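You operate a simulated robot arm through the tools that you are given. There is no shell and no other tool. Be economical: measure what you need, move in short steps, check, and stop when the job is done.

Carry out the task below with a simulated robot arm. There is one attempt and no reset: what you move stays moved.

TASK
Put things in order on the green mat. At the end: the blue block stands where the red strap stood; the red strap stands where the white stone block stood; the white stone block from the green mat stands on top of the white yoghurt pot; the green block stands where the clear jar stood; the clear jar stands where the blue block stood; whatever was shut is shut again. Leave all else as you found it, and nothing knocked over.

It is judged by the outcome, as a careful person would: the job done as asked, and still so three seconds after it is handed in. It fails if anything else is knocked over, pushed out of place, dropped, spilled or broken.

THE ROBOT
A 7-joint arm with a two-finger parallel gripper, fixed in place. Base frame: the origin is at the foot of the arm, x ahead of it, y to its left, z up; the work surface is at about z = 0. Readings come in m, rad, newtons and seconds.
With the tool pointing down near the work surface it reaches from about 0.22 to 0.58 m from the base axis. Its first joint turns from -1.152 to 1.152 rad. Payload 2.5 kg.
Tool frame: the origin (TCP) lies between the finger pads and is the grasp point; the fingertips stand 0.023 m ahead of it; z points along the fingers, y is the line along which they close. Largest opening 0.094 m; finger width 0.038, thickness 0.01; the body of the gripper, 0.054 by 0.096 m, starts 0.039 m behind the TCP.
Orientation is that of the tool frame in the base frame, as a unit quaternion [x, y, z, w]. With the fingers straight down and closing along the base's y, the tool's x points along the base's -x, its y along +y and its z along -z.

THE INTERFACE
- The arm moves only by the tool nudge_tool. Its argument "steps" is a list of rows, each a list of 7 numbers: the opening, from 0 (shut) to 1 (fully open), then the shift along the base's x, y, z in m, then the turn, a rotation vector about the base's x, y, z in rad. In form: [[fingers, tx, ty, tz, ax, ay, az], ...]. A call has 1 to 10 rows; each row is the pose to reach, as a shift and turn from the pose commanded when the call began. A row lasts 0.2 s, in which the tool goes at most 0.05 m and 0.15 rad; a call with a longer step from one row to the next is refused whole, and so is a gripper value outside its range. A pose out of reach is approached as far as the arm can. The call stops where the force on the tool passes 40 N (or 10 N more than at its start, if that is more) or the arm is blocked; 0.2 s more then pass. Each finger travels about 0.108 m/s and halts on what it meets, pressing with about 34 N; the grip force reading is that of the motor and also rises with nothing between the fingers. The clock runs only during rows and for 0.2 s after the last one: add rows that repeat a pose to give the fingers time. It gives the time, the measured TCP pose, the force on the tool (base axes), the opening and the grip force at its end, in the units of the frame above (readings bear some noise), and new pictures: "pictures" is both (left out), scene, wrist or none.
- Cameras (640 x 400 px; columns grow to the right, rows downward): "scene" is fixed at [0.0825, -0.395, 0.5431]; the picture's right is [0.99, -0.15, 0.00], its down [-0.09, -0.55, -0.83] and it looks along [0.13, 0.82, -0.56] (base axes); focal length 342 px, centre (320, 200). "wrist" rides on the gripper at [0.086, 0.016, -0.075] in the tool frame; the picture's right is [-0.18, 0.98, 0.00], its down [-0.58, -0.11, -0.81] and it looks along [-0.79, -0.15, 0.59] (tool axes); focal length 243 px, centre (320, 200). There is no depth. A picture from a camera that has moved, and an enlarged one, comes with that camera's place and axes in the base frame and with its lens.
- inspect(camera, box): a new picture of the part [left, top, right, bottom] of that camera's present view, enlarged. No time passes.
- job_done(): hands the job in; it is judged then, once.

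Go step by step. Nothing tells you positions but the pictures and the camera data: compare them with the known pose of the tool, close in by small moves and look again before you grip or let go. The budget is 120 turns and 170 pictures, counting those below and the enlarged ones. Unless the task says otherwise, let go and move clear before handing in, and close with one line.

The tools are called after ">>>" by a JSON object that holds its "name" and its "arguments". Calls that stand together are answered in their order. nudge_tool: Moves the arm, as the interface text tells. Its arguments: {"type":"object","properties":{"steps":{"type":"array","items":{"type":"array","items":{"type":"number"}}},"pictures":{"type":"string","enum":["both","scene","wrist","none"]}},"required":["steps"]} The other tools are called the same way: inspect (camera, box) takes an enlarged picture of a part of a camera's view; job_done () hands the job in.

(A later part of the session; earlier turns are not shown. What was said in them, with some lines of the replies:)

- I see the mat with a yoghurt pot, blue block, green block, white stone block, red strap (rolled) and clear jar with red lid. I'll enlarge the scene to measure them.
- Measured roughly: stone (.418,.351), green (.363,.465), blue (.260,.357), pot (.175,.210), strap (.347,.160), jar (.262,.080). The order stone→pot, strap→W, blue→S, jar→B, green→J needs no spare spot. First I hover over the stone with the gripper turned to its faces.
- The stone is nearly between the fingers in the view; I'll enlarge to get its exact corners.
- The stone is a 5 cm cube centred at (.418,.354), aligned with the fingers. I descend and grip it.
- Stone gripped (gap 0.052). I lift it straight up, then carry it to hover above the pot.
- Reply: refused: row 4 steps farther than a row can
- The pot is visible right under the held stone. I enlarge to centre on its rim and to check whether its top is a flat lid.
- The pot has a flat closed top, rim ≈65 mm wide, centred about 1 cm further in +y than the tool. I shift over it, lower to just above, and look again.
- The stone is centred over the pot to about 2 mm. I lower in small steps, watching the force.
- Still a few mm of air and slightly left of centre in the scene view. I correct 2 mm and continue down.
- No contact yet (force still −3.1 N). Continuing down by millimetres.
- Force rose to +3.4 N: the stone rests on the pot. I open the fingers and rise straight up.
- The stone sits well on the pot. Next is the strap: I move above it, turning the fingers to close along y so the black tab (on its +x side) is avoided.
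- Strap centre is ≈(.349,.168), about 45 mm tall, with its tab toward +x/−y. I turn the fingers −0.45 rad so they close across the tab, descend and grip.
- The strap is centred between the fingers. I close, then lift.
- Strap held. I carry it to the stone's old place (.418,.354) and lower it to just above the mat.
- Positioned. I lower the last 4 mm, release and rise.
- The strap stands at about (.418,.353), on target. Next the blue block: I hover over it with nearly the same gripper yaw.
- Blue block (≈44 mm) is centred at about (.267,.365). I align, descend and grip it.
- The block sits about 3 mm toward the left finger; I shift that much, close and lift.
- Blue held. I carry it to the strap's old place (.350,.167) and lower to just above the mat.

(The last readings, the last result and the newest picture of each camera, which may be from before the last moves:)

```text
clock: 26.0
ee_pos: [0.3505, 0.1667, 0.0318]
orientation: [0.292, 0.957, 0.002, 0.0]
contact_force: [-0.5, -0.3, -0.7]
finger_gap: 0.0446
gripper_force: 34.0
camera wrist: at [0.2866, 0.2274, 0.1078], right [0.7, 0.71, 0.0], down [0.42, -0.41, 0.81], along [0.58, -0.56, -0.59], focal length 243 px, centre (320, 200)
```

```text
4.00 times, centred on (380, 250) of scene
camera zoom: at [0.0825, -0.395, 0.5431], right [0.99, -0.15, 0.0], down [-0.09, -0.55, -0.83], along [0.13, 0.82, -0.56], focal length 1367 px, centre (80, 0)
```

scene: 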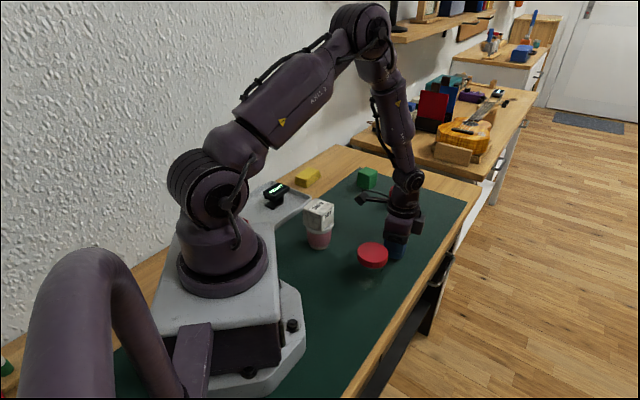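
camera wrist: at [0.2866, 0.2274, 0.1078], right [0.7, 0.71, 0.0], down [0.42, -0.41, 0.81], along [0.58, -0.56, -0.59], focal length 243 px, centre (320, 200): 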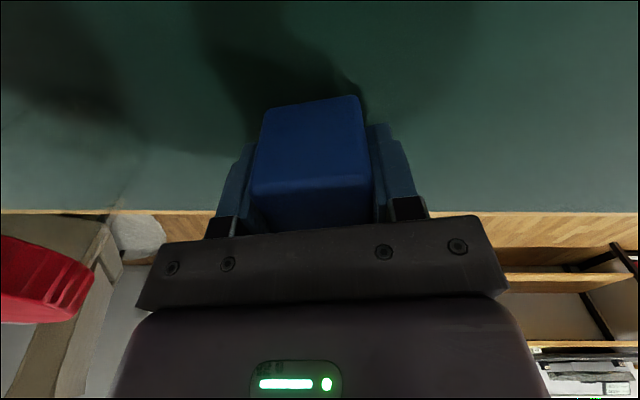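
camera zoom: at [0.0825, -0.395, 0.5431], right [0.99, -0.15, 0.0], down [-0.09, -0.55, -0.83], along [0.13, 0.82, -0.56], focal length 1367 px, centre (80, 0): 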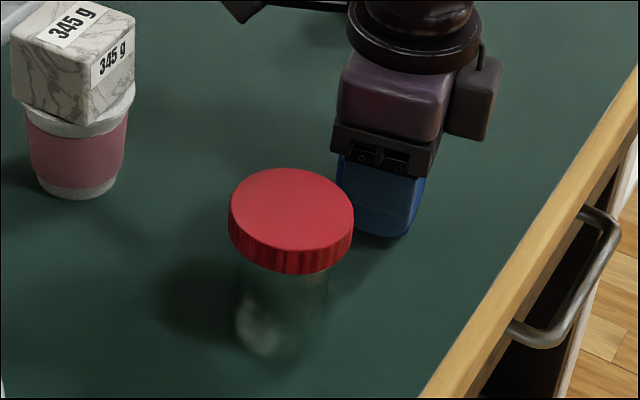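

Blue is over its place. I set it down, release, rise and move to look at the jar from the side and above.

>>> {"name": "nudge_tool", "arguments": {"steps": [[0.2, 0, 0, -0.002, 0, 0, 0], [0.2, 0, 0, -0.0042, 0, 0, 0], [0.2, 0, 0, -0.0042, 0, 0, 0], [0.6, 0, 0, -0.0042, 0, 0, 0], [0.75, 0, 0, -0.0042, 0, 0, 0], [0.75, 0, 0, -0.0042, 0, 0, 0], [0.75, 0, 0, 0.03, 0, 0, 0], [0.75, 0, 0, 0.075, 0, 0, 0], [0.75, 0, 0, 0.12, 0, 0, 0], [0.75, 0, 0, 0.12, 0, 0, 0]], "pictures": "scene"}}

>>> {"name": "inspect", "arguments": {"camera": "scene", "box": [340, 220, 440, 300]}}

>>> {"name": "inspect", "arguments": {"camera": "wrist", "box": [260, 0, 420, 120]}}

```text
clock: 28.2
ee_pos: [0.3512, 0.1672, 0.1523]
orientation: [0.291, 0.957, 0.0, 0.001]
contact_force: [0.0, 0.3, -0.3]
finger_gap: 0.0704
gripper_force: 0.1
```

scene: 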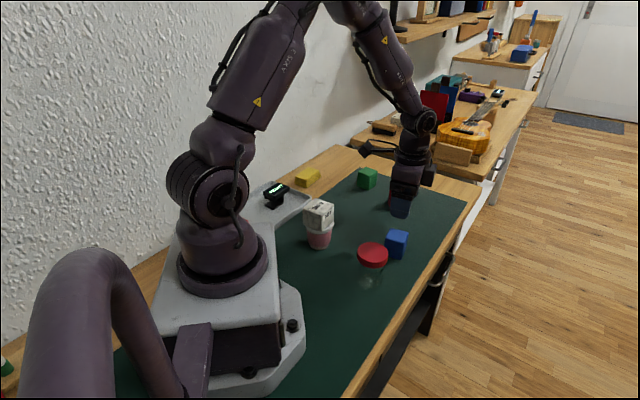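

```text
5.00 times, centred on (390, 260) of scene
camera zoom: at [0.0825, -0.395, 0.5431], right [0.99, -0.15, 0.0], down [-0.09, -0.55, -0.83], along [0.13, 0.82, -0.56], focal length 1709 px, centre (-30, -100)
```

zoom: 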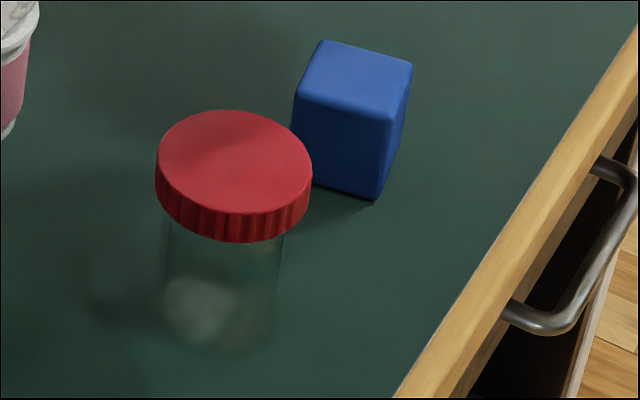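

```text
3.33 times, centred on (340, 60) of wrist
camera zoom: at [0.2878, 0.2286, 0.2278], right [0.7, 0.71, 0.0], down [0.42, -0.41, 0.81], along [0.58, -0.56, -0.59], focal length 809 px, centre (253, 667)
```

zoom: 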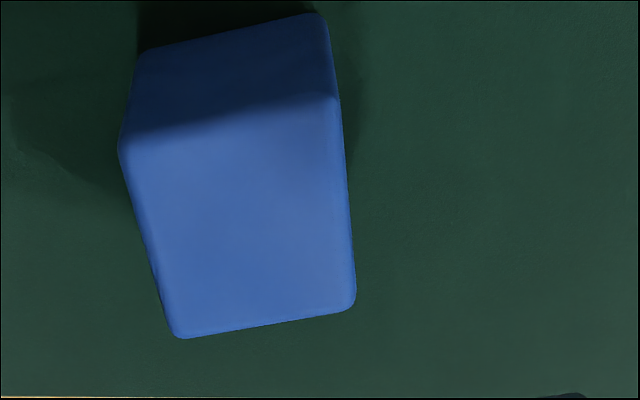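

Blue stands exactly where the strap stood. Now I move above the jar for a close look at its lid and body.

>>> {"name": "nudge_tool", "arguments": {"steps": [[1, -0.01, -0.01, 0.02, 0, 0, 0.14], [1, -0.03, -0.03, 0.04, 0, 0, 0.28], [1, -0.05, -0.05, 0.045, 0, 0, 0.42], [1, -0.07, -0.07, 0.045, 0, 0, 0.54], [1, -0.0885, -0.084, 0.045, 0, 0, 0.59], [1, -0.0885, -0.084, 0.045, 0, 0, 0.59]], "pictures": "wrist"}}

>>> {"name": "inspect", "arguments": {"camera": "wrist", "box": [240, 0, 400, 120]}}

```text
clock: 29.6
ee_pos: [0.263, 0.0843, 0.1962]
orientation: [-0.001, 1.0, 0.0, 0.0]
contact_force: [-0.2, -0.2, 0.3]
finger_gap: 0.094
gripper_force: 0.2
camera wrist: at [0.1756, 0.0992, 0.2715], right [0.18, 0.98, 0.0], down [0.58, -0.11, 0.81], along [0.79, -0.15, -0.59], focal length 243 px, centre (320, 200)
```

wrist: 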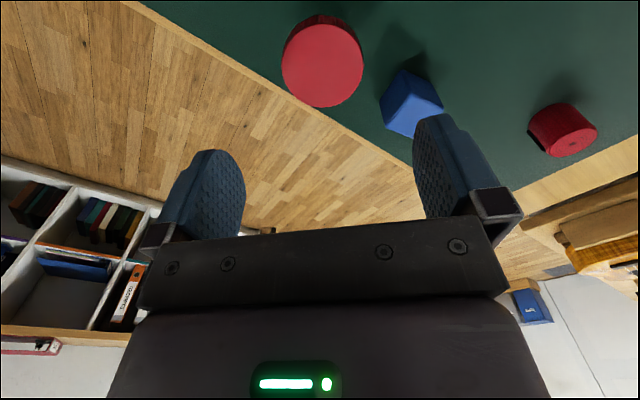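

```text
3.33 times, centred on (320, 60) of wrist
camera zoom: at [0.1756, 0.0992, 0.2715], right [0.18, 0.98, 0.0], down [0.58, -0.11, 0.81], along [0.79, -0.15, -0.59], focal length 809 px, centre (320, 667)
```

zoom: 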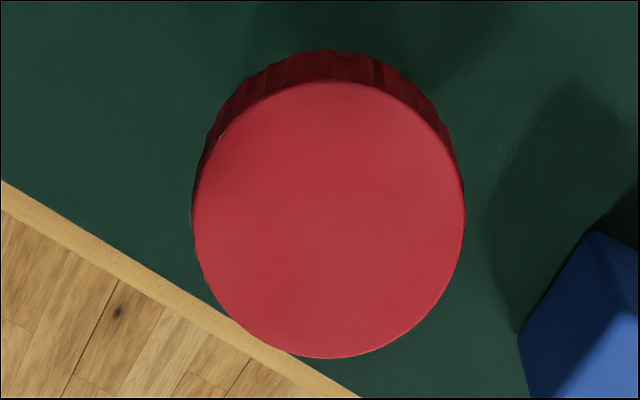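

The lid is 61 mm wide, wider than the glass, top at ≈.081; jar centre ≈(.262,.085). Only the lid can be held from above, so I'll grip it and test-lift a few millimetres to see if the glass follows.

>>> {"name": "nudge_tool", "arguments": {"steps": [[1, 0, 0.002, -0.04, 0, 0, 0], [1, 0, 0.002, -0.08, 0, 0, 0], [1, 0, 0.002, -0.115, 0, 0, 0], [1, 0, 0.002, -0.125, 0, 0, 0], [1, 0, 0.002, -0.125, 0, 0, 0]]}}

>>> {"name": "inspect", "arguments": {"camera": "scene", "box": [330, 220, 430, 300]}}

```text
clock: 30.8
ee_pos: [0.263, 0.0862, 0.0717]
orientation: [0.0, 1.0, 0.0, 0.0]
contact_force: [0.3, 0.5, -0.2]
finger_gap: 0.0942
gripper_force: 0.0
camera wrist: at [0.1751, 0.1019, 0.1474], right [0.18, 0.98, 0.0], down [0.58, -0.11, 0.81], along [0.79, -0.15, -0.59], focal length 243 px, centre (320, 200)
```

scene: 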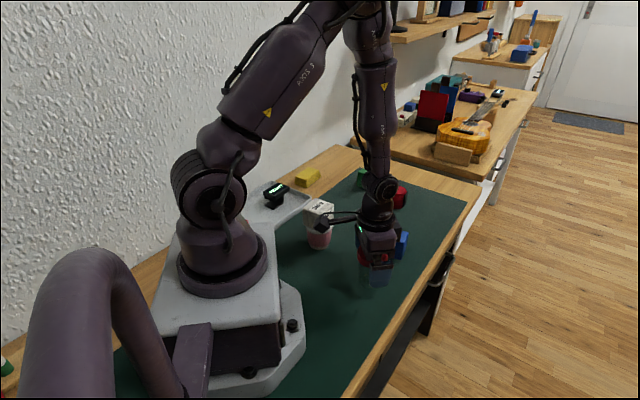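
wrist: 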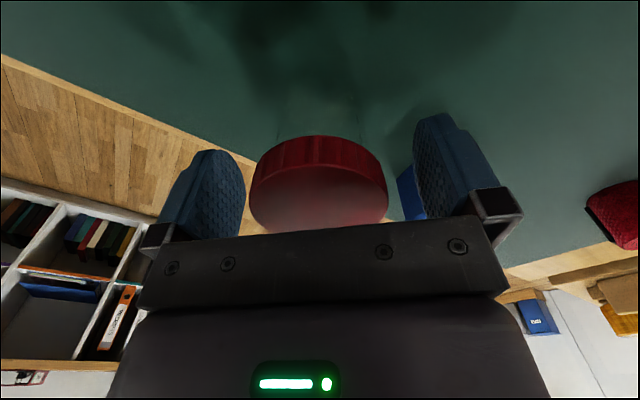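

```text
5.00 times, centred on (380, 260) of scene
camera zoom: at [0.0825, -0.395, 0.5431], right [0.99, -0.15, 0.0], down [-0.09, -0.55, -0.83], along [0.13, 0.82, -0.56], focal length 1709 px, centre (20, -100)
```

zoom: 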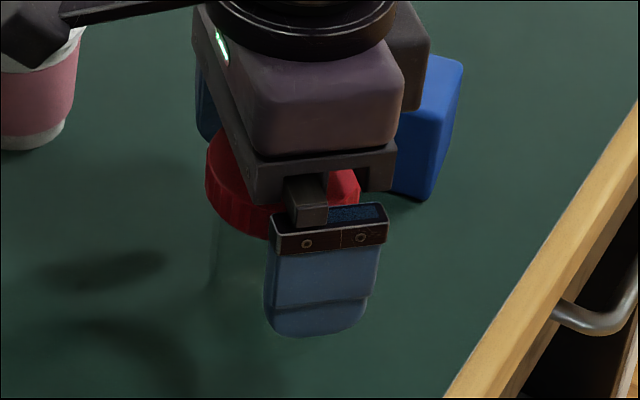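

The lid is centred between the pads. I close and lift 6 mm as a test.

>>> {"name": "nudge_tool", "arguments": {"steps": [[0.4, 0, 0, 0, 0, 0, 0], [0.4, 0, 0, 0, 0, 0, 0], [0.4, 0, 0, 0, 0, 0, 0], [0.4, 0, 0, 0.002, 0, 0, 0], [0.4, 0, 0, 0.004, 0, 0, 0], [0.4, 0, 0, 0.006, 0, 0, 0]]}}

>>> {"name": "inspect", "arguments": {"camera": "scene", "box": [330, 230, 430, 310]}}

>>> {"name": "inspect", "arguments": {"camera": "wrist", "box": [220, 40, 420, 240]}}

```text
clock: 32.2
ee_pos: [0.2638, 0.086, 0.0792]
orientation: [0.0, 1.0, 0.0, 0.0]
contact_force: [-0.4, -0.3, -1.7]
finger_gap: 0.0591
gripper_force: 34.1
camera wrist: at [0.1755, 0.1014, 0.1535], right [0.18, 0.98, 0.0], down [0.58, -0.11, 0.81], along [0.79, -0.15, -0.59], focal length 243 px, centre (320, 200)
```

scene: 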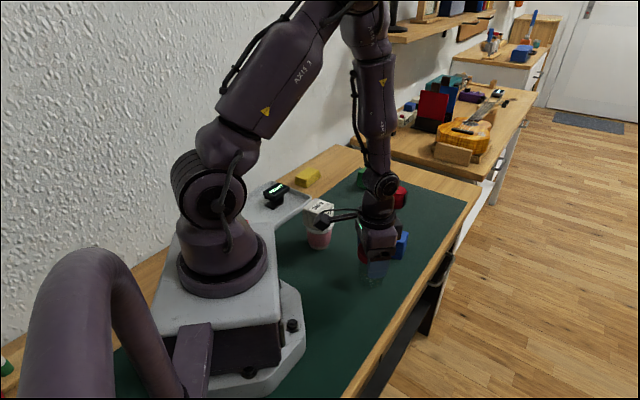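
wrist: 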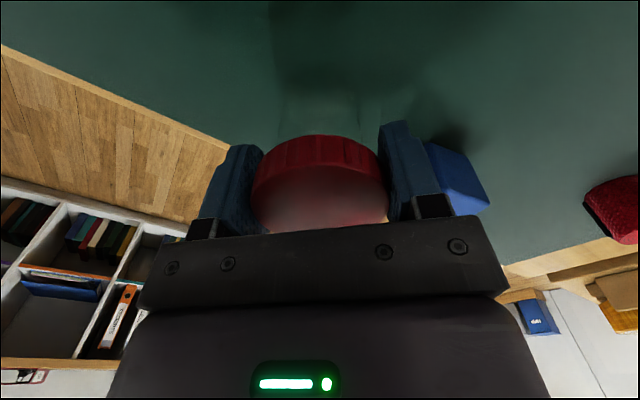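

```text
5.00 times, centred on (380, 270) of scene
camera zoom: at [0.0826, -0.395, 0.5431], right [0.99, -0.15, 0.0], down [-0.09, -0.55, -0.83], along [0.13, 0.82, -0.56], focal length 1709 px, centre (20, -150)
```

zoom: 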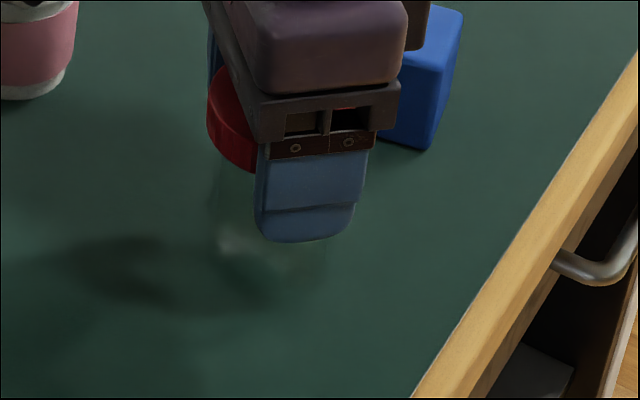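

```text
2.00 times, centred on (320, 140) of wrist
camera zoom: at [0.1755, 0.1014, 0.1535], right [0.18, 0.98, 0.0], down [0.58, -0.11, 0.81], along [0.79, -0.15, -0.59], focal length 485 px, centre (320, 320)
```

zoom: 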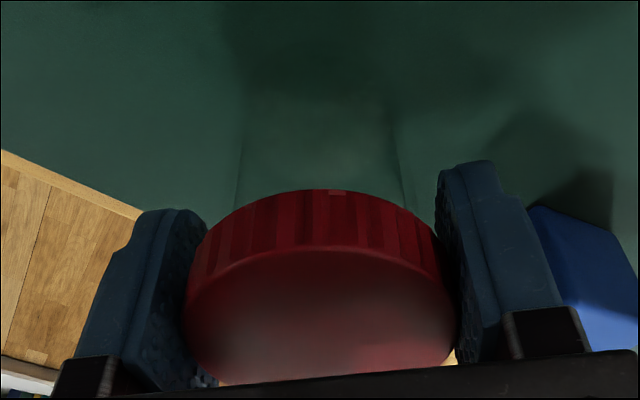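

The force reads −1.7 N, more than a lid alone, so the glass seems to follow. I lift another 9 mm and compare.

>>> {"name": "nudge_tool", "arguments": {"steps": [[0.4, 0, 0, 0.004, 0, 0, 0], [0.4, 0, 0, 0.009, 0, 0, 0], [0.4, 0, 0, 0.009, 0, 0, 0]], "pictures": "none"}}

>>> {"name": "inspect", "arguments": {"camera": "scene", "box": [350, 245, 400, 295]}}

>>> {"name": "inspect", "arguments": {"camera": "wrist", "box": [220, 0, 420, 160]}}

```text
clock: 33.0
ee_pos: [0.2628, 0.086, 0.0878]
orientation: [0.0, 1.0, 0.0, 0.0]
contact_force: [-1.1, 0.3, -2.3]
finger_gap: 0.0588
gripper_force: 34.5
```

```text
8.00 times, centred on (375, 270) of scene
camera zoom: at [0.0825, -0.395, 0.5431], right [0.99, -0.15, 0.0], down [-0.09, -0.55, -0.83], along [0.13, 0.82, -0.56], focal length 2734 px, centre (-120, -360)
```

zoom: 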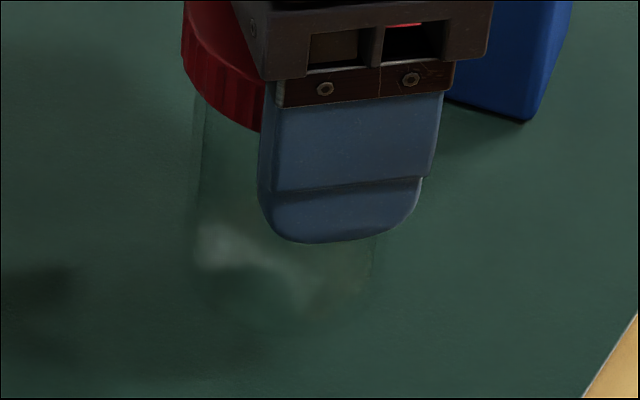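

```text
2.50 times, centred on (320, 80) of wrist
camera zoom: at [0.1757, 0.1012, 0.1623], right [0.18, 0.98, 0.0], down [0.58, -0.11, 0.81], along [0.79, -0.15, -0.59], focal length 606 px, centre (320, 500)
```

zoom: 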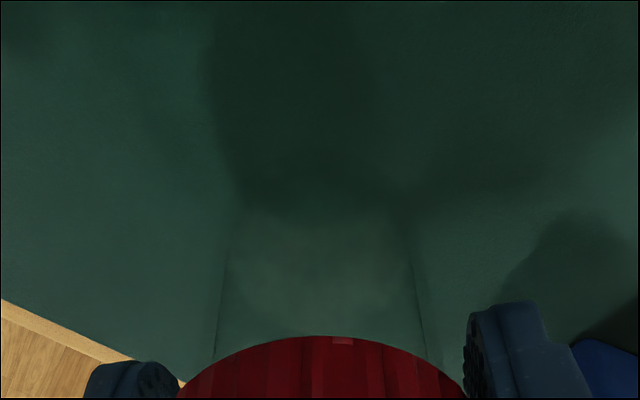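

About 2.3 N is hanging: the whole closed jar lifts with its lid. I raise it high (clear of the stone) and carry it to blue's old place (.265,.363).

>>> {"name": "nudge_tool", "arguments": {"steps": [[0.4, 0, 0, 0.035, 0, 0, 0], [0.4, 0, 0, 0.07, 0, 0, 0], [0.4, 0, 0, 0.105, 0, 0, 0], [0.4, 0, 0.03, 0.11, 0, 0, 0], [0.4, 0, 0.068, 0.11, 0, 0, 0], [0.4, 0.001, 0.108, 0.11, 0, 0, 0], [0.4, 0.001, 0.15, 0.11, 0, 0, 0], [0.4, 0.002, 0.192, 0.11, 0, 0, 0], [0.4, 0.003, 0.234, 0.11, 0, 0, 0], [0.4, 0.003, 0.265, 0.11, 0, 0, 0]]}}

```text
clock: 35.2
ee_pos: [0.2667, 0.3505, 0.1982]
orientation: [0.0, 1.0, 0.0, 0.0]
contact_force: [0.1, -0.7, -2.0]
finger_gap: 0.0589
gripper_force: 34.0
camera wrist: at [0.1789, 0.367, 0.2738], right [0.19, 0.98, 0.0], down [0.58, -0.11, 0.81], along [0.79, -0.15, -0.59], focal length 243 px, centre (320, 200)
```

scene: 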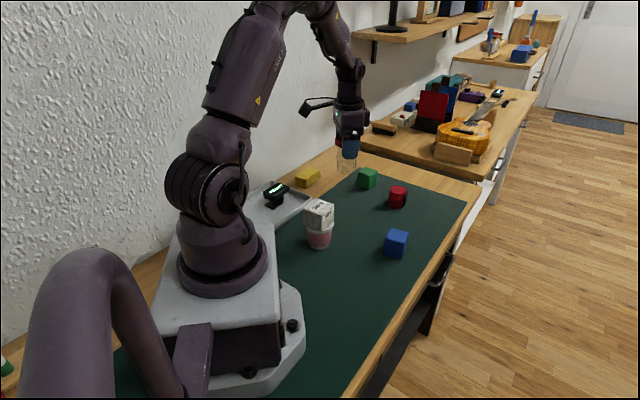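
wrist: 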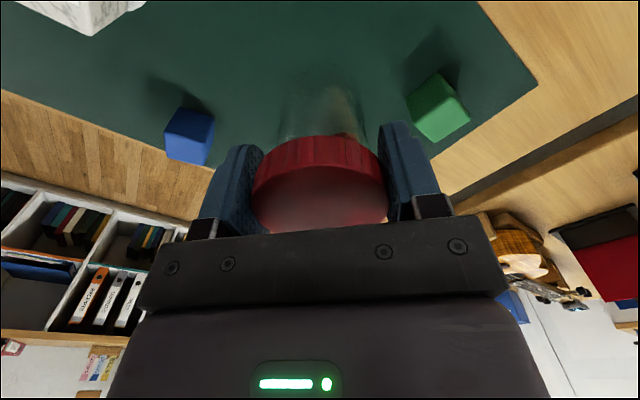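

The whole jar hangs from the gripper. I centre over the spot and lower to just above the mat.

>>> {"name": "nudge_tool", "arguments": {"steps": [[0.4, 0, 0.013, -0.03, 0, 0, 0], [0.4, 0, 0.013, -0.065, 0, 0, 0], [0.4, 0, 0.013, -0.095, 0, 0, 0], [0.4, 0, 0.013, -0.115, 0, 0, 0], [0.4, 0, 0.013, -0.121, 0, 0, 0], [0.4, 0, 0.013, -0.121, 0, 0, 0]]}}

>>> {"name": "inspect", "arguments": {"camera": "scene", "box": [300, 165, 400, 245]}}

```text
clock: 36.6
ee_pos: [0.265, 0.3624, 0.0762]
orientation: [0.0, 1.0, 0.001, 0.001]
contact_force: [-0.1, 0.3, -2.3]
finger_gap: 0.0587
gripper_force: 33.8
camera wrist: at [0.1781, 0.3784, 0.1515], right [0.18, 0.98, 0.0], down [0.58, -0.11, 0.81], along [0.79, -0.15, -0.59], focal length 243 px, centre (320, 200)
```

scene: 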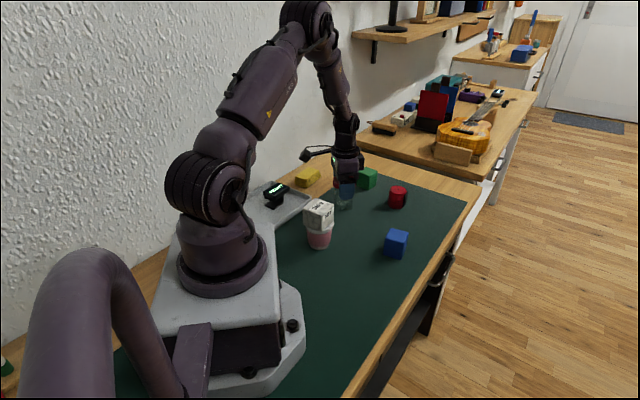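
wrist: 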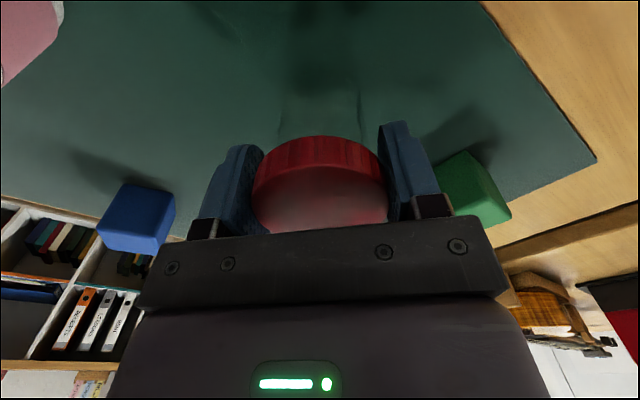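

```text
5.00 times, centred on (350, 205) of scene
camera zoom: at [0.0826, -0.395, 0.5431], right [0.99, -0.15, 0.0], down [-0.09, -0.55, -0.83], along [0.13, 0.82, -0.56], focal length 1709 px, centre (170, 175)
```

zoom: 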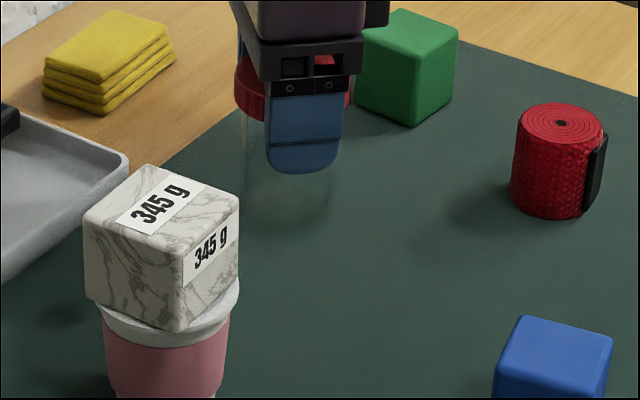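

About 4 mm of air remains. I lower by millimetres and check contact.

>>> {"name": "nudge_tool", "arguments": {"steps": [[0.4, 0, 0, -0.002, 0, 0, 0], [0.4, 0, 0, -0.0035, 0, 0, 0], [0.4, 0, 0, -0.0045, 0, 0, 0], [0.4, 0, 0, -0.0045, 0, 0, 0]], "pictures": "none"}}

```text
clock: 37.6
ee_pos: [0.2656, 0.3628, 0.0729]
orientation: [0.0, 1.0, 0.0, 0.0]
contact_force: [-0.4, -0.5, 1.0]
finger_gap: 0.0588
gripper_force: 34.0
```

Force changed from −2.3 to +1.0 N, so the jar is standing. I release and rise.

>>> {"name": "nudge_tool", "arguments": {"steps": [[0.7, 0, 0, 0, 0, 0, 0], [0.9, 0, 0, 0, 0, 0, 0], [0.9, 0, 0, 0, 0, 0, 0], [0.9, 0, 0, 0.03, 0, 0, 0], [0.9, 0, 0, 0.07, 0, 0, 0], [0.9, 0, 0, 0.11, 0, 0, 0], [0.9, 0, 0, 0.12, 0, 0, 0]]}}

>>> {"name": "inspect", "arguments": {"camera": "scene", "box": [300, 165, 400, 245]}}

```text
clock: 39.2
ee_pos: [0.2654, 0.3631, 0.1927]
orientation: [0.0, 1.0, 0.0, 0.0]
contact_force: [0.1, 0.8, 0.1]
finger_gap: 0.0846
gripper_force: 0.0
camera wrist: at [0.179, 0.3787, 0.2667], right [0.18, 0.98, 0.0], down [0.58, -0.11, 0.81], along [0.79, -0.15, -0.59], focal length 243 px, centre (320, 200)
```

scene: 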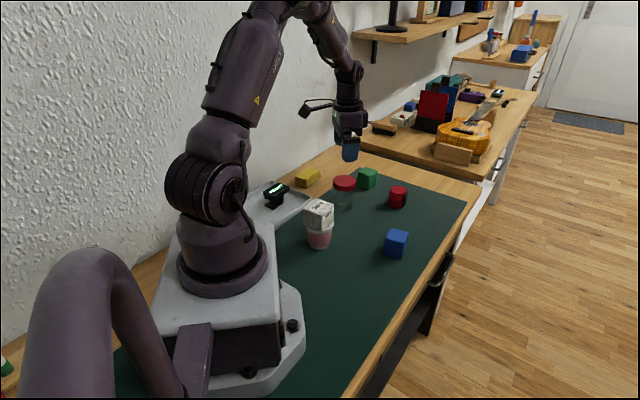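
wrist: 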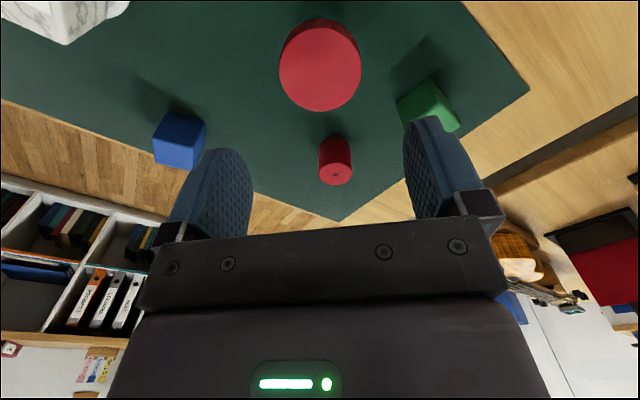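

```text
5.00 times, centred on (350, 205) of scene
camera zoom: at [0.0825, -0.395, 0.5431], right [0.99, -0.15, 0.0], down [-0.09, -0.55, -0.83], along [0.13, 0.82, -0.56], focal length 1709 px, centre (170, 175)
```

zoom: 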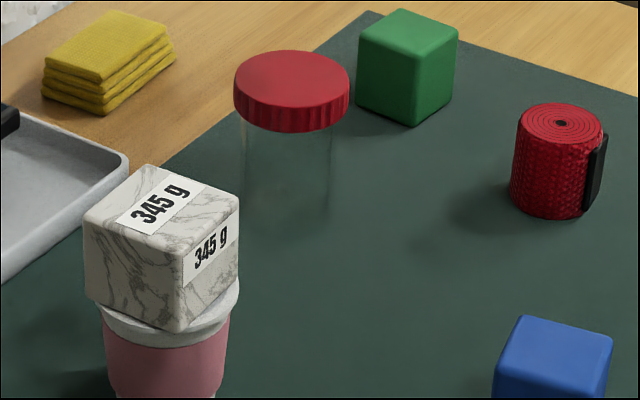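

The closed jar stands upright on blue's old place. Now the green block near the reach limit: I hover above it with yaw +0.67 and see how far the arm follows.

>>> {"name": "nudge_tool", "arguments": {"steps": [[1, 0.02, 0.022, 0, 0, 0, 0.14], [1, 0.04, 0.045, 0, 0, 0, 0.28], [1, 0.06, 0.068, -0.01, 0, 0, 0.42], [1, 0.08, 0.09, -0.025, 0, 0, 0.56], [1, 0.097, 0.11, -0.04, 0, 0, 0.67], [1, 0.097, 0.11, -0.04, 0, 0, 0.67], [1, 0.097, 0.11, -0.04, 0, 0, 0.67]]}}

>>> {"name": "inspect", "arguments": {"camera": "wrist", "box": [240, 0, 400, 120]}}

```text
clock: 40.8
ee_pos: [0.3642, 0.4729, 0.1519]
orientation: [-0.329, 0.944, 0.0, 0.0]
contact_force: [-0.5, 0.0, -0.5]
finger_gap: 0.094
gripper_force: 0.1
camera wrist: at [0.285, 0.4324, 0.228], right [-0.47, 0.88, 0.0], down [0.52, 0.28, 0.81], along [0.71, 0.38, -0.59], focal length 243 px, centre (320, 200)
```

scene: 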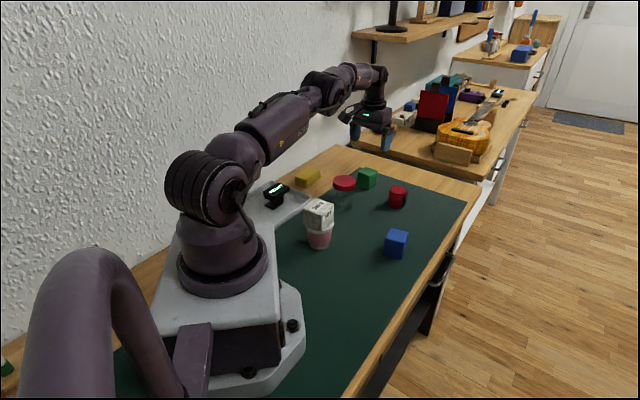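
wrist: 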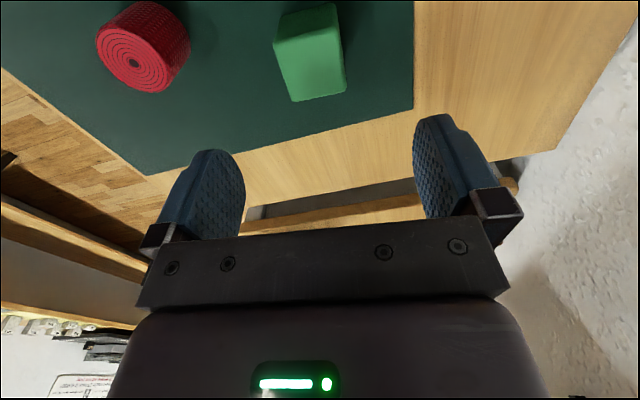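

```text
3.33 times, centred on (320, 60) of wrist
camera zoom: at [0.285, 0.4324, 0.228], right [-0.47, 0.88, 0.0], down [0.52, 0.28, 0.81], along [0.71, 0.38, -0.59], focal length 809 px, centre (320, 667)
```

zoom: 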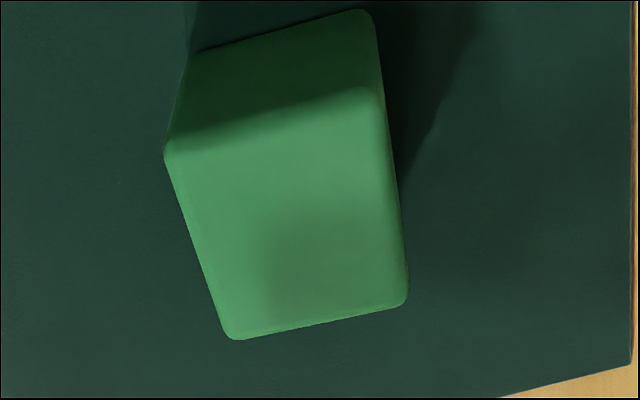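

Green (≈44 mm) is at ≈(.365,.469). I align and descend partway to see whether the arm still tracks straight down.

>>> {"name": "nudge_tool", "arguments": {"steps": [[1, 0.0026, -0.0044, -0.03, 0, 0, 0.05], [1, 0.0026, -0.0044, -0.06, 0, 0, 0.05], [1, 0.0026, -0.0044, -0.075, 0, 0, 0.05], [1, 0.0026, -0.0044, -0.075, 0, 0, 0.05]], "pictures": "wrist"}}

```text
clock: 41.8
ee_pos: [0.3662, 0.4699, 0.0774]
orientation: [-0.352, 0.936, 0.0, 0.0]
contact_force: [0.8, 0.0, 0.1]
finger_gap: 0.094
gripper_force: 0.1
camera wrist: at [0.2899, 0.4235, 0.1519], right [-0.51, 0.86, 0.0], down [0.51, 0.3, 0.81], along [0.69, 0.41, -0.59], focal length 243 px, centre (320, 200)
```

wrist: 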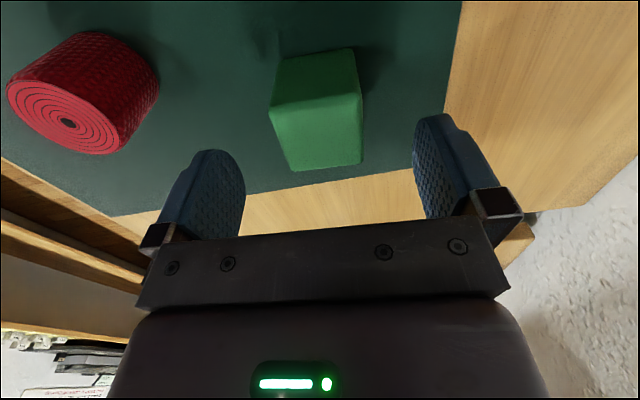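

Still tracking vertically. Continuing down to grip height.

>>> {"name": "nudge_tool", "arguments": {"steps": [[1, 0, 0, -0.02, 0, 0, 0], [1, 0, 0, -0.035, 0, 0, 0], [1, 0, 0, -0.0475, 0, 0, 0], [1, 0, 0, -0.0475, 0, 0, 0]], "pictures": "wrist"}}

```text
clock: 42.8
ee_pos: [0.3644, 0.4678, 0.0315]
orientation: [-0.352, 0.936, 0.0, -0.001]
contact_force: [0.0, -0.3, -0.4]
finger_gap: 0.0939
gripper_force: 0.1
out of reach, approached as far as the arm can: row 3, 4
camera wrist: at [0.2871, 0.4207, 0.1064], right [-0.51, 0.86, 0.0], down [0.51, 0.3, 0.81], along [0.69, 0.41, -0.59], focal length 243 px, centre (320, 200)
```

wrist: 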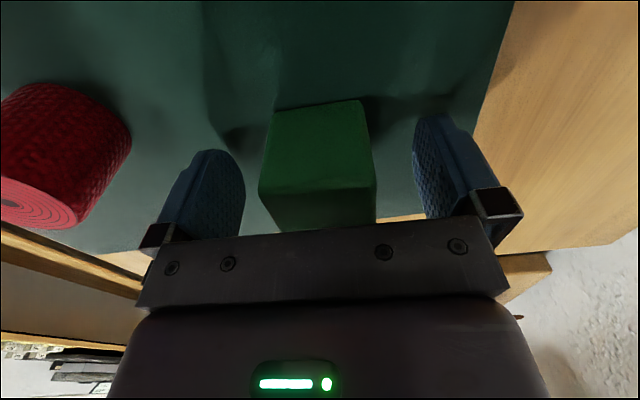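

Reached z≈.03 with the block centred, good enough to grip. I close and lift.

>>> {"name": "nudge_tool", "arguments": {"steps": [[0.2, 0, 0, 0, 0, 0, 0], [0.2, 0, 0, 0, 0, 0, 0], [0.2, 0, 0, 0, 0, 0, 0], [0.2, 0, 0, 0, 0, 0, 0], [0.2, 0, 0, 0.02, 0, 0, 0], [0.2, 0, 0, 0.06, 0, 0, 0], [0.2, 0, 0, 0.1, 0, 0, 0], [0.2, 0, 0, 0.12, 0, 0, 0]]}}

```text
clock: 44.6
ee_pos: [0.3626, 0.4673, 0.15]
orientation: [-0.352, 0.936, 0.001, 0.0]
contact_force: [0.3, 0.0, -0.3]
finger_gap: 0.0445
gripper_force: 34.1
camera wrist: at [0.2869, 0.4215, 0.2268], right [-0.51, 0.86, 0.0], down [0.51, 0.3, 0.81], along [0.69, 0.41, -0.59], focal length 243 px, centre (320, 200)
```

scene: 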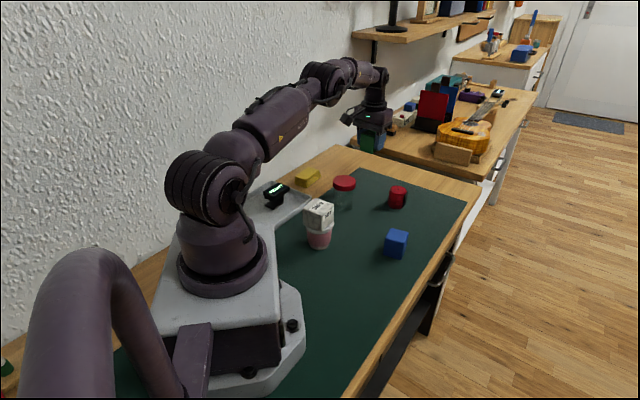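
wrist: 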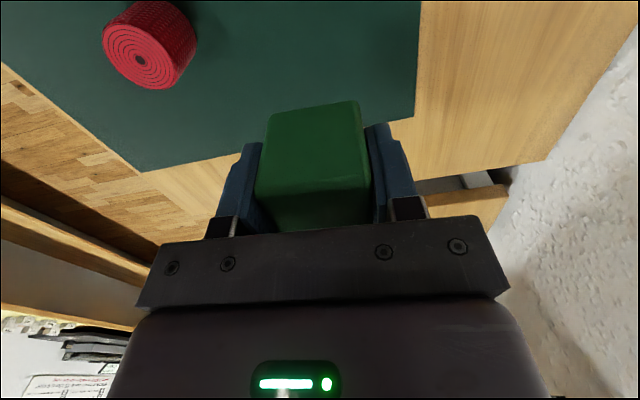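

Green held. I lift higher and carry it to the jar's old place (.262,.085), turning back to yaw 0 on the way.

>>> {"name": "nudge_tool", "arguments": {"steps": [[0.2, 0, 0, 0.03, 0, 0, 0], [0.2, -0.011, -0.0405, 0.05, 0, 0, -0.08], [0.2, -0.022, -0.083, 0.05, 0, 0, -0.16], [0.2, -0.034, -0.127, 0.05, 0, 0, -0.24], [0.2, -0.046, -0.171, 0.05, 0, 0, -0.32], [0.2, -0.058, -0.215, 0.05, 0, 0, -0.4], [0.2, -0.07, -0.26, 0.05, 0, 0, -0.48], [0.2, -0.082, -0.304, 0.05, 0, 0, -0.56], [0.2, -0.093, -0.345, 0.05, 0, 0, -0.64], [0.2, -0.102, -0.383, 0.05, 0, 0, -0.72]]}}

```text
clock: 46.8
ee_pos: [0.261, 0.0842, 0.1987]
orientation: [-0.001, 1.0, 0.0, 0.0]
contact_force: [0.4, -0.4, -0.4]
finger_gap: 0.0445
gripper_force: 34.3
camera wrist: at [0.1734, 0.0998, 0.2739], right [0.18, 0.98, 0.0], down [0.58, -0.11, 0.81], along [0.79, -0.15, -0.59], focal length 243 px, centre (320, 200)
```

scene: 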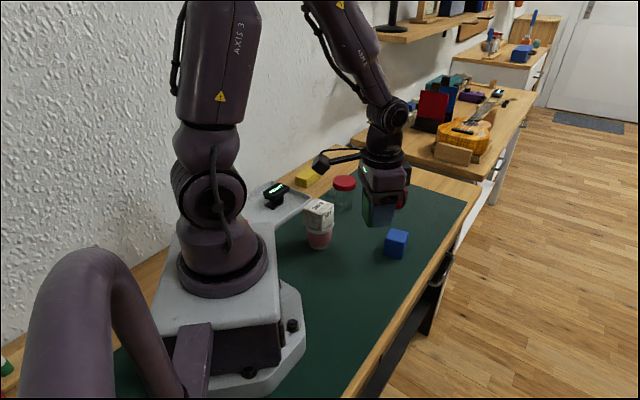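
wrist: 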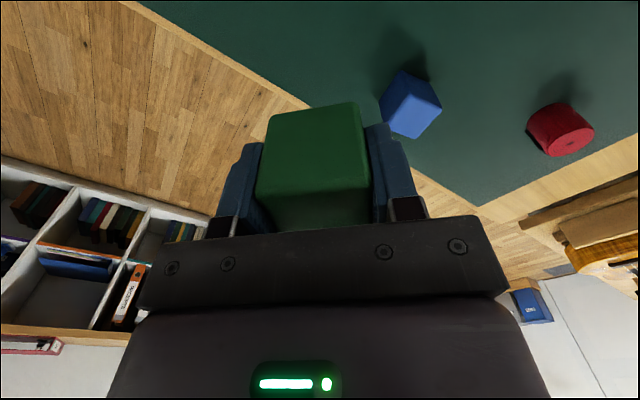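

I'm over the jar's old spot. I trim a couple of millimetres and lower to just above the mat.

>>> {"name": "nudge_tool", "arguments": {"steps": [[0.2, -0.002, 0.002, -0.04, 0, 0, 0], [0.2, -0.002, 0.002, -0.08, 0, 0, 0], [0.2, -0.002, 0.002, -0.12, 0, 0, 0], [0.2, -0.002, 0.002, -0.15, 0, 0, 0], [0.2, -0.002, 0.002, -0.16, 0, 0, 0], [0.2, -0.002, 0.002, -0.16, 0, 0, 0]]}}

>>> {"name": "inspect", "arguments": {"camera": "scene", "box": [330, 220, 430, 300]}}

```text
clock: 48.2
ee_pos: [0.2589, 0.0862, 0.04]
orientation: [0.0, 1.0, 0.001, 0.0]
contact_force: [-1.0, 0.1, -0.7]
finger_gap: 0.0444
gripper_force: 34.2
camera wrist: at [0.1726, 0.1005, 0.1151], right [0.18, 0.98, 0.0], down [0.58, -0.11, 0.81], along [0.79, -0.15, -0.59], focal length 243 px, centre (320, 200)
```

scene: 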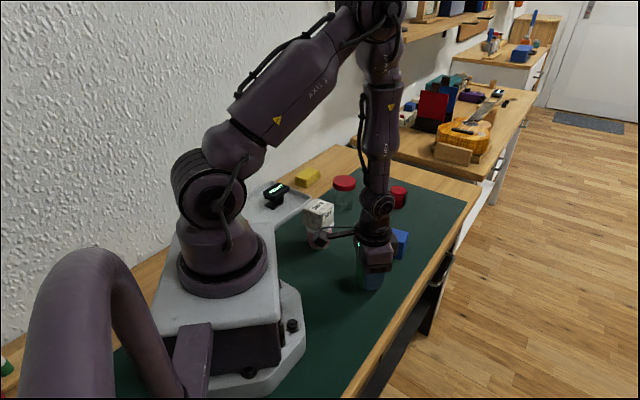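
wrist: 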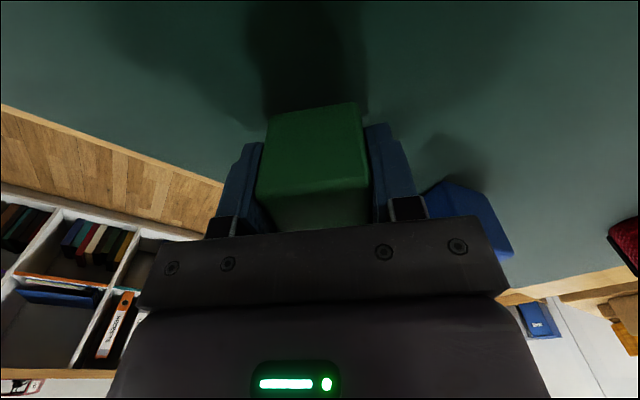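

```text
5.00 times, centred on (380, 260) of scene
camera zoom: at [0.0826, -0.395, 0.5431], right [0.99, -0.15, 0.0], down [-0.09, -0.55, -0.83], along [0.13, 0.82, -0.56], focal length 1709 px, centre (20, -100)
```

zoom: 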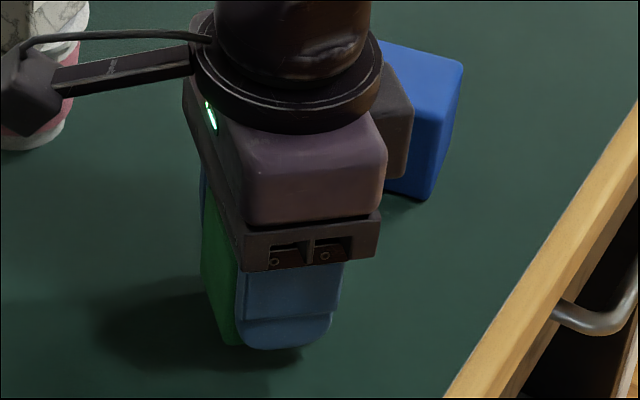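

A few millimetres of air remain. I lower slowly until contact.

>>> {"name": "nudge_tool", "arguments": {"steps": [[0.2, 0, 0, -0.004, 0, 0, 0], [0.2, 0, 0, -0.006, 0, 0, 0], [0.2, 0, 0, -0.007, 0, 0, 0], [0.2, 0, 0, -0.007, 0, 0, 0]], "pictures": "none"}}

```text
clock: 49.2
ee_pos: [0.2579, 0.0848, 0.0323]
orientation: [0.001, 1.0, 0.0, 0.0]
contact_force: [-0.1, 0.9, -0.6]
finger_gap: 0.0443
gripper_force: 33.7
```

>>> {"name": "nudge_tool", "arguments": {"steps": [[0.2, 0, 0, -0.001, 0, 0, 0], [0.2, 0, 0, -0.002, 0, 0, 0], [0.2, 0, 0, -0.002, 0, 0, 0]], "pictures": "none"}}

```text
clock: 50.0
ee_pos: [0.2586, 0.0841, 0.0309]
orientation: [0.0, 1.0, 0.0, 0.0]
contact_force: [-0.4, -0.2, -0.4]
finger_gap: 0.0446
gripper_force: 34.0
```

Still no contact; one more small step down while watching the force.

>>> {"name": "nudge_tool", "arguments": {"steps": [[0.2, 0, 0, -0.001, 0, 0, 0], [0.2, 0, 0, -0.0015, 0, 0, 0], [0.2, 0, 0, -0.0015, 0, 0, 0]], "pictures": "none"}}

>>> {"name": "inspect", "arguments": {"camera": "scene", "box": [350, 250, 400, 300]}}

```text
clock: 50.8
ee_pos: [0.2585, 0.0849, 0.0312]
orientation: [0.0, 1.0, 0.001, 0.001]
contact_force: [-5.1, 1.2, 34.9]
finger_gap: 0.0446
gripper_force: 34.4
```

```text
8.00 times, centred on (375, 275) of scene
camera zoom: at [0.0825, -0.395, 0.5431], right [0.99, -0.15, 0.0], down [-0.09, -0.55, -0.83], along [0.13, 0.82, -0.56], focal length 2734 px, centre (-120, -400)
```

zoom: 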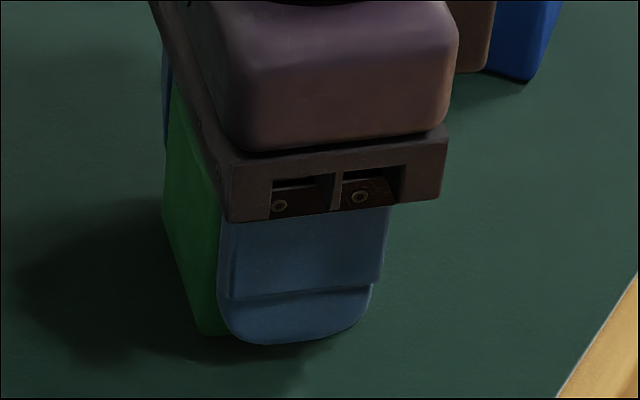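

Firm contact (35 N). I back off 1 mm, release and rise.

>>> {"name": "nudge_tool", "arguments": {"steps": [[0.2, 0, 0, 0.001, 0, 0, 0], [0.2, 0, 0, 0.001, 0, 0, 0], [0.5, 0, 0, 0.001, 0, 0, 0], [0.75, 0, 0, 0.001, 0, 0, 0], [0.75, 0, 0, 0.001, 0, 0, 0], [0.75, 0, 0, 0.03, 0, 0, 0], [0.75, 0, 0, 0.075, 0, 0, 0], [0.75, 0, 0, 0.12, 0, 0, 0], [0.75, 0, 0, 0.165, 0, 0, 0], [0.75, 0, 0, 0.165, 0, 0, 0]]}}

>>> {"name": "inspect", "arguments": {"camera": "scene", "box": [290, 160, 430, 300]}}

>>> {"name": "inspect", "arguments": {"camera": "wrist", "box": [240, 0, 400, 120]}}

```text
clock: 53.0
ee_pos: [0.2595, 0.0852, 0.1977]
orientation: [0.0, 1.0, 0.0, 0.0]
contact_force: [0.5, -0.2, -0.1]
finger_gap: 0.0705
gripper_force: 0.1
camera wrist: at [0.1719, 0.1004, 0.2724], right [0.18, 0.98, 0.0], down [0.58, -0.11, 0.81], along [0.79, -0.15, -0.59], focal length 243 px, centre (320, 200)
```

scene: 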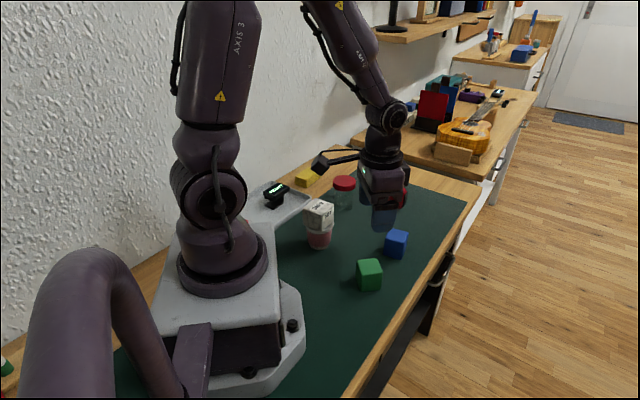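
wrist: 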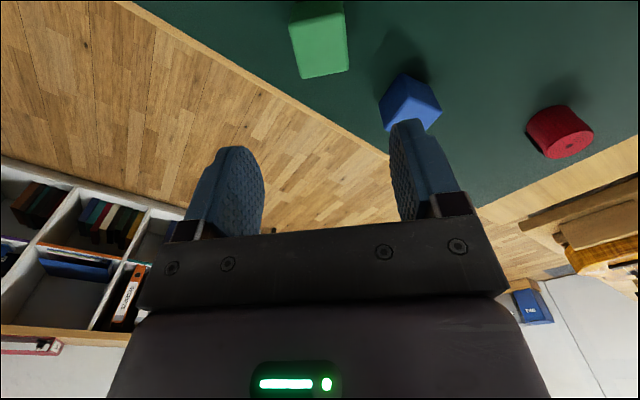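

```text
2.86 times, centred on (360, 230) of scene
camera zoom: at [0.0825, -0.395, 0.5431], right [0.99, -0.15, 0.0], down [-0.09, -0.55, -0.83], along [0.13, 0.82, -0.56], focal length 976 px, centre (206, 114)
```

zoom: 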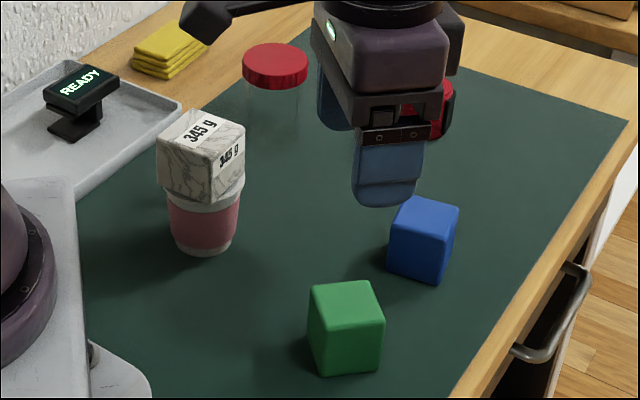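

```text
3.33 times, centred on (320, 60) of wrist
camera zoom: at [0.1719, 0.1004, 0.2724], right [0.18, 0.98, 0.0], down [0.58, -0.11, 0.81], along [0.79, -0.15, -0.59], focal length 809 px, centre (320, 667)
```

zoom: 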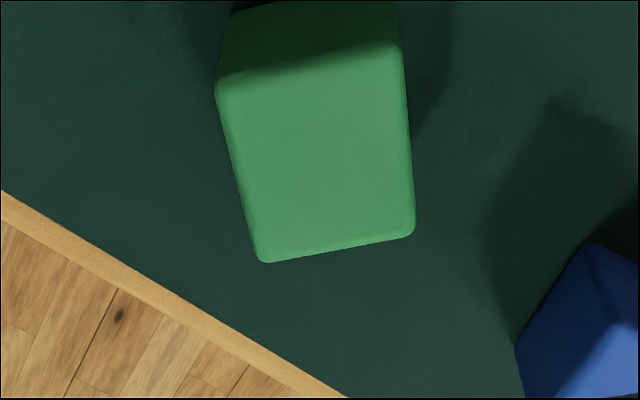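

All five things stand in their places: the stone is on the pot, the jar is still shut, and the arm is empty and clear. I hand the job in.

>>> {"name": "job_done", "arguments": {}}

```text
The job is handed in.
```

The mat is in order: stone on the pot, strap where the stone was, blue where the strap was, the jar (still shut) where blue was, and green where the jar was.
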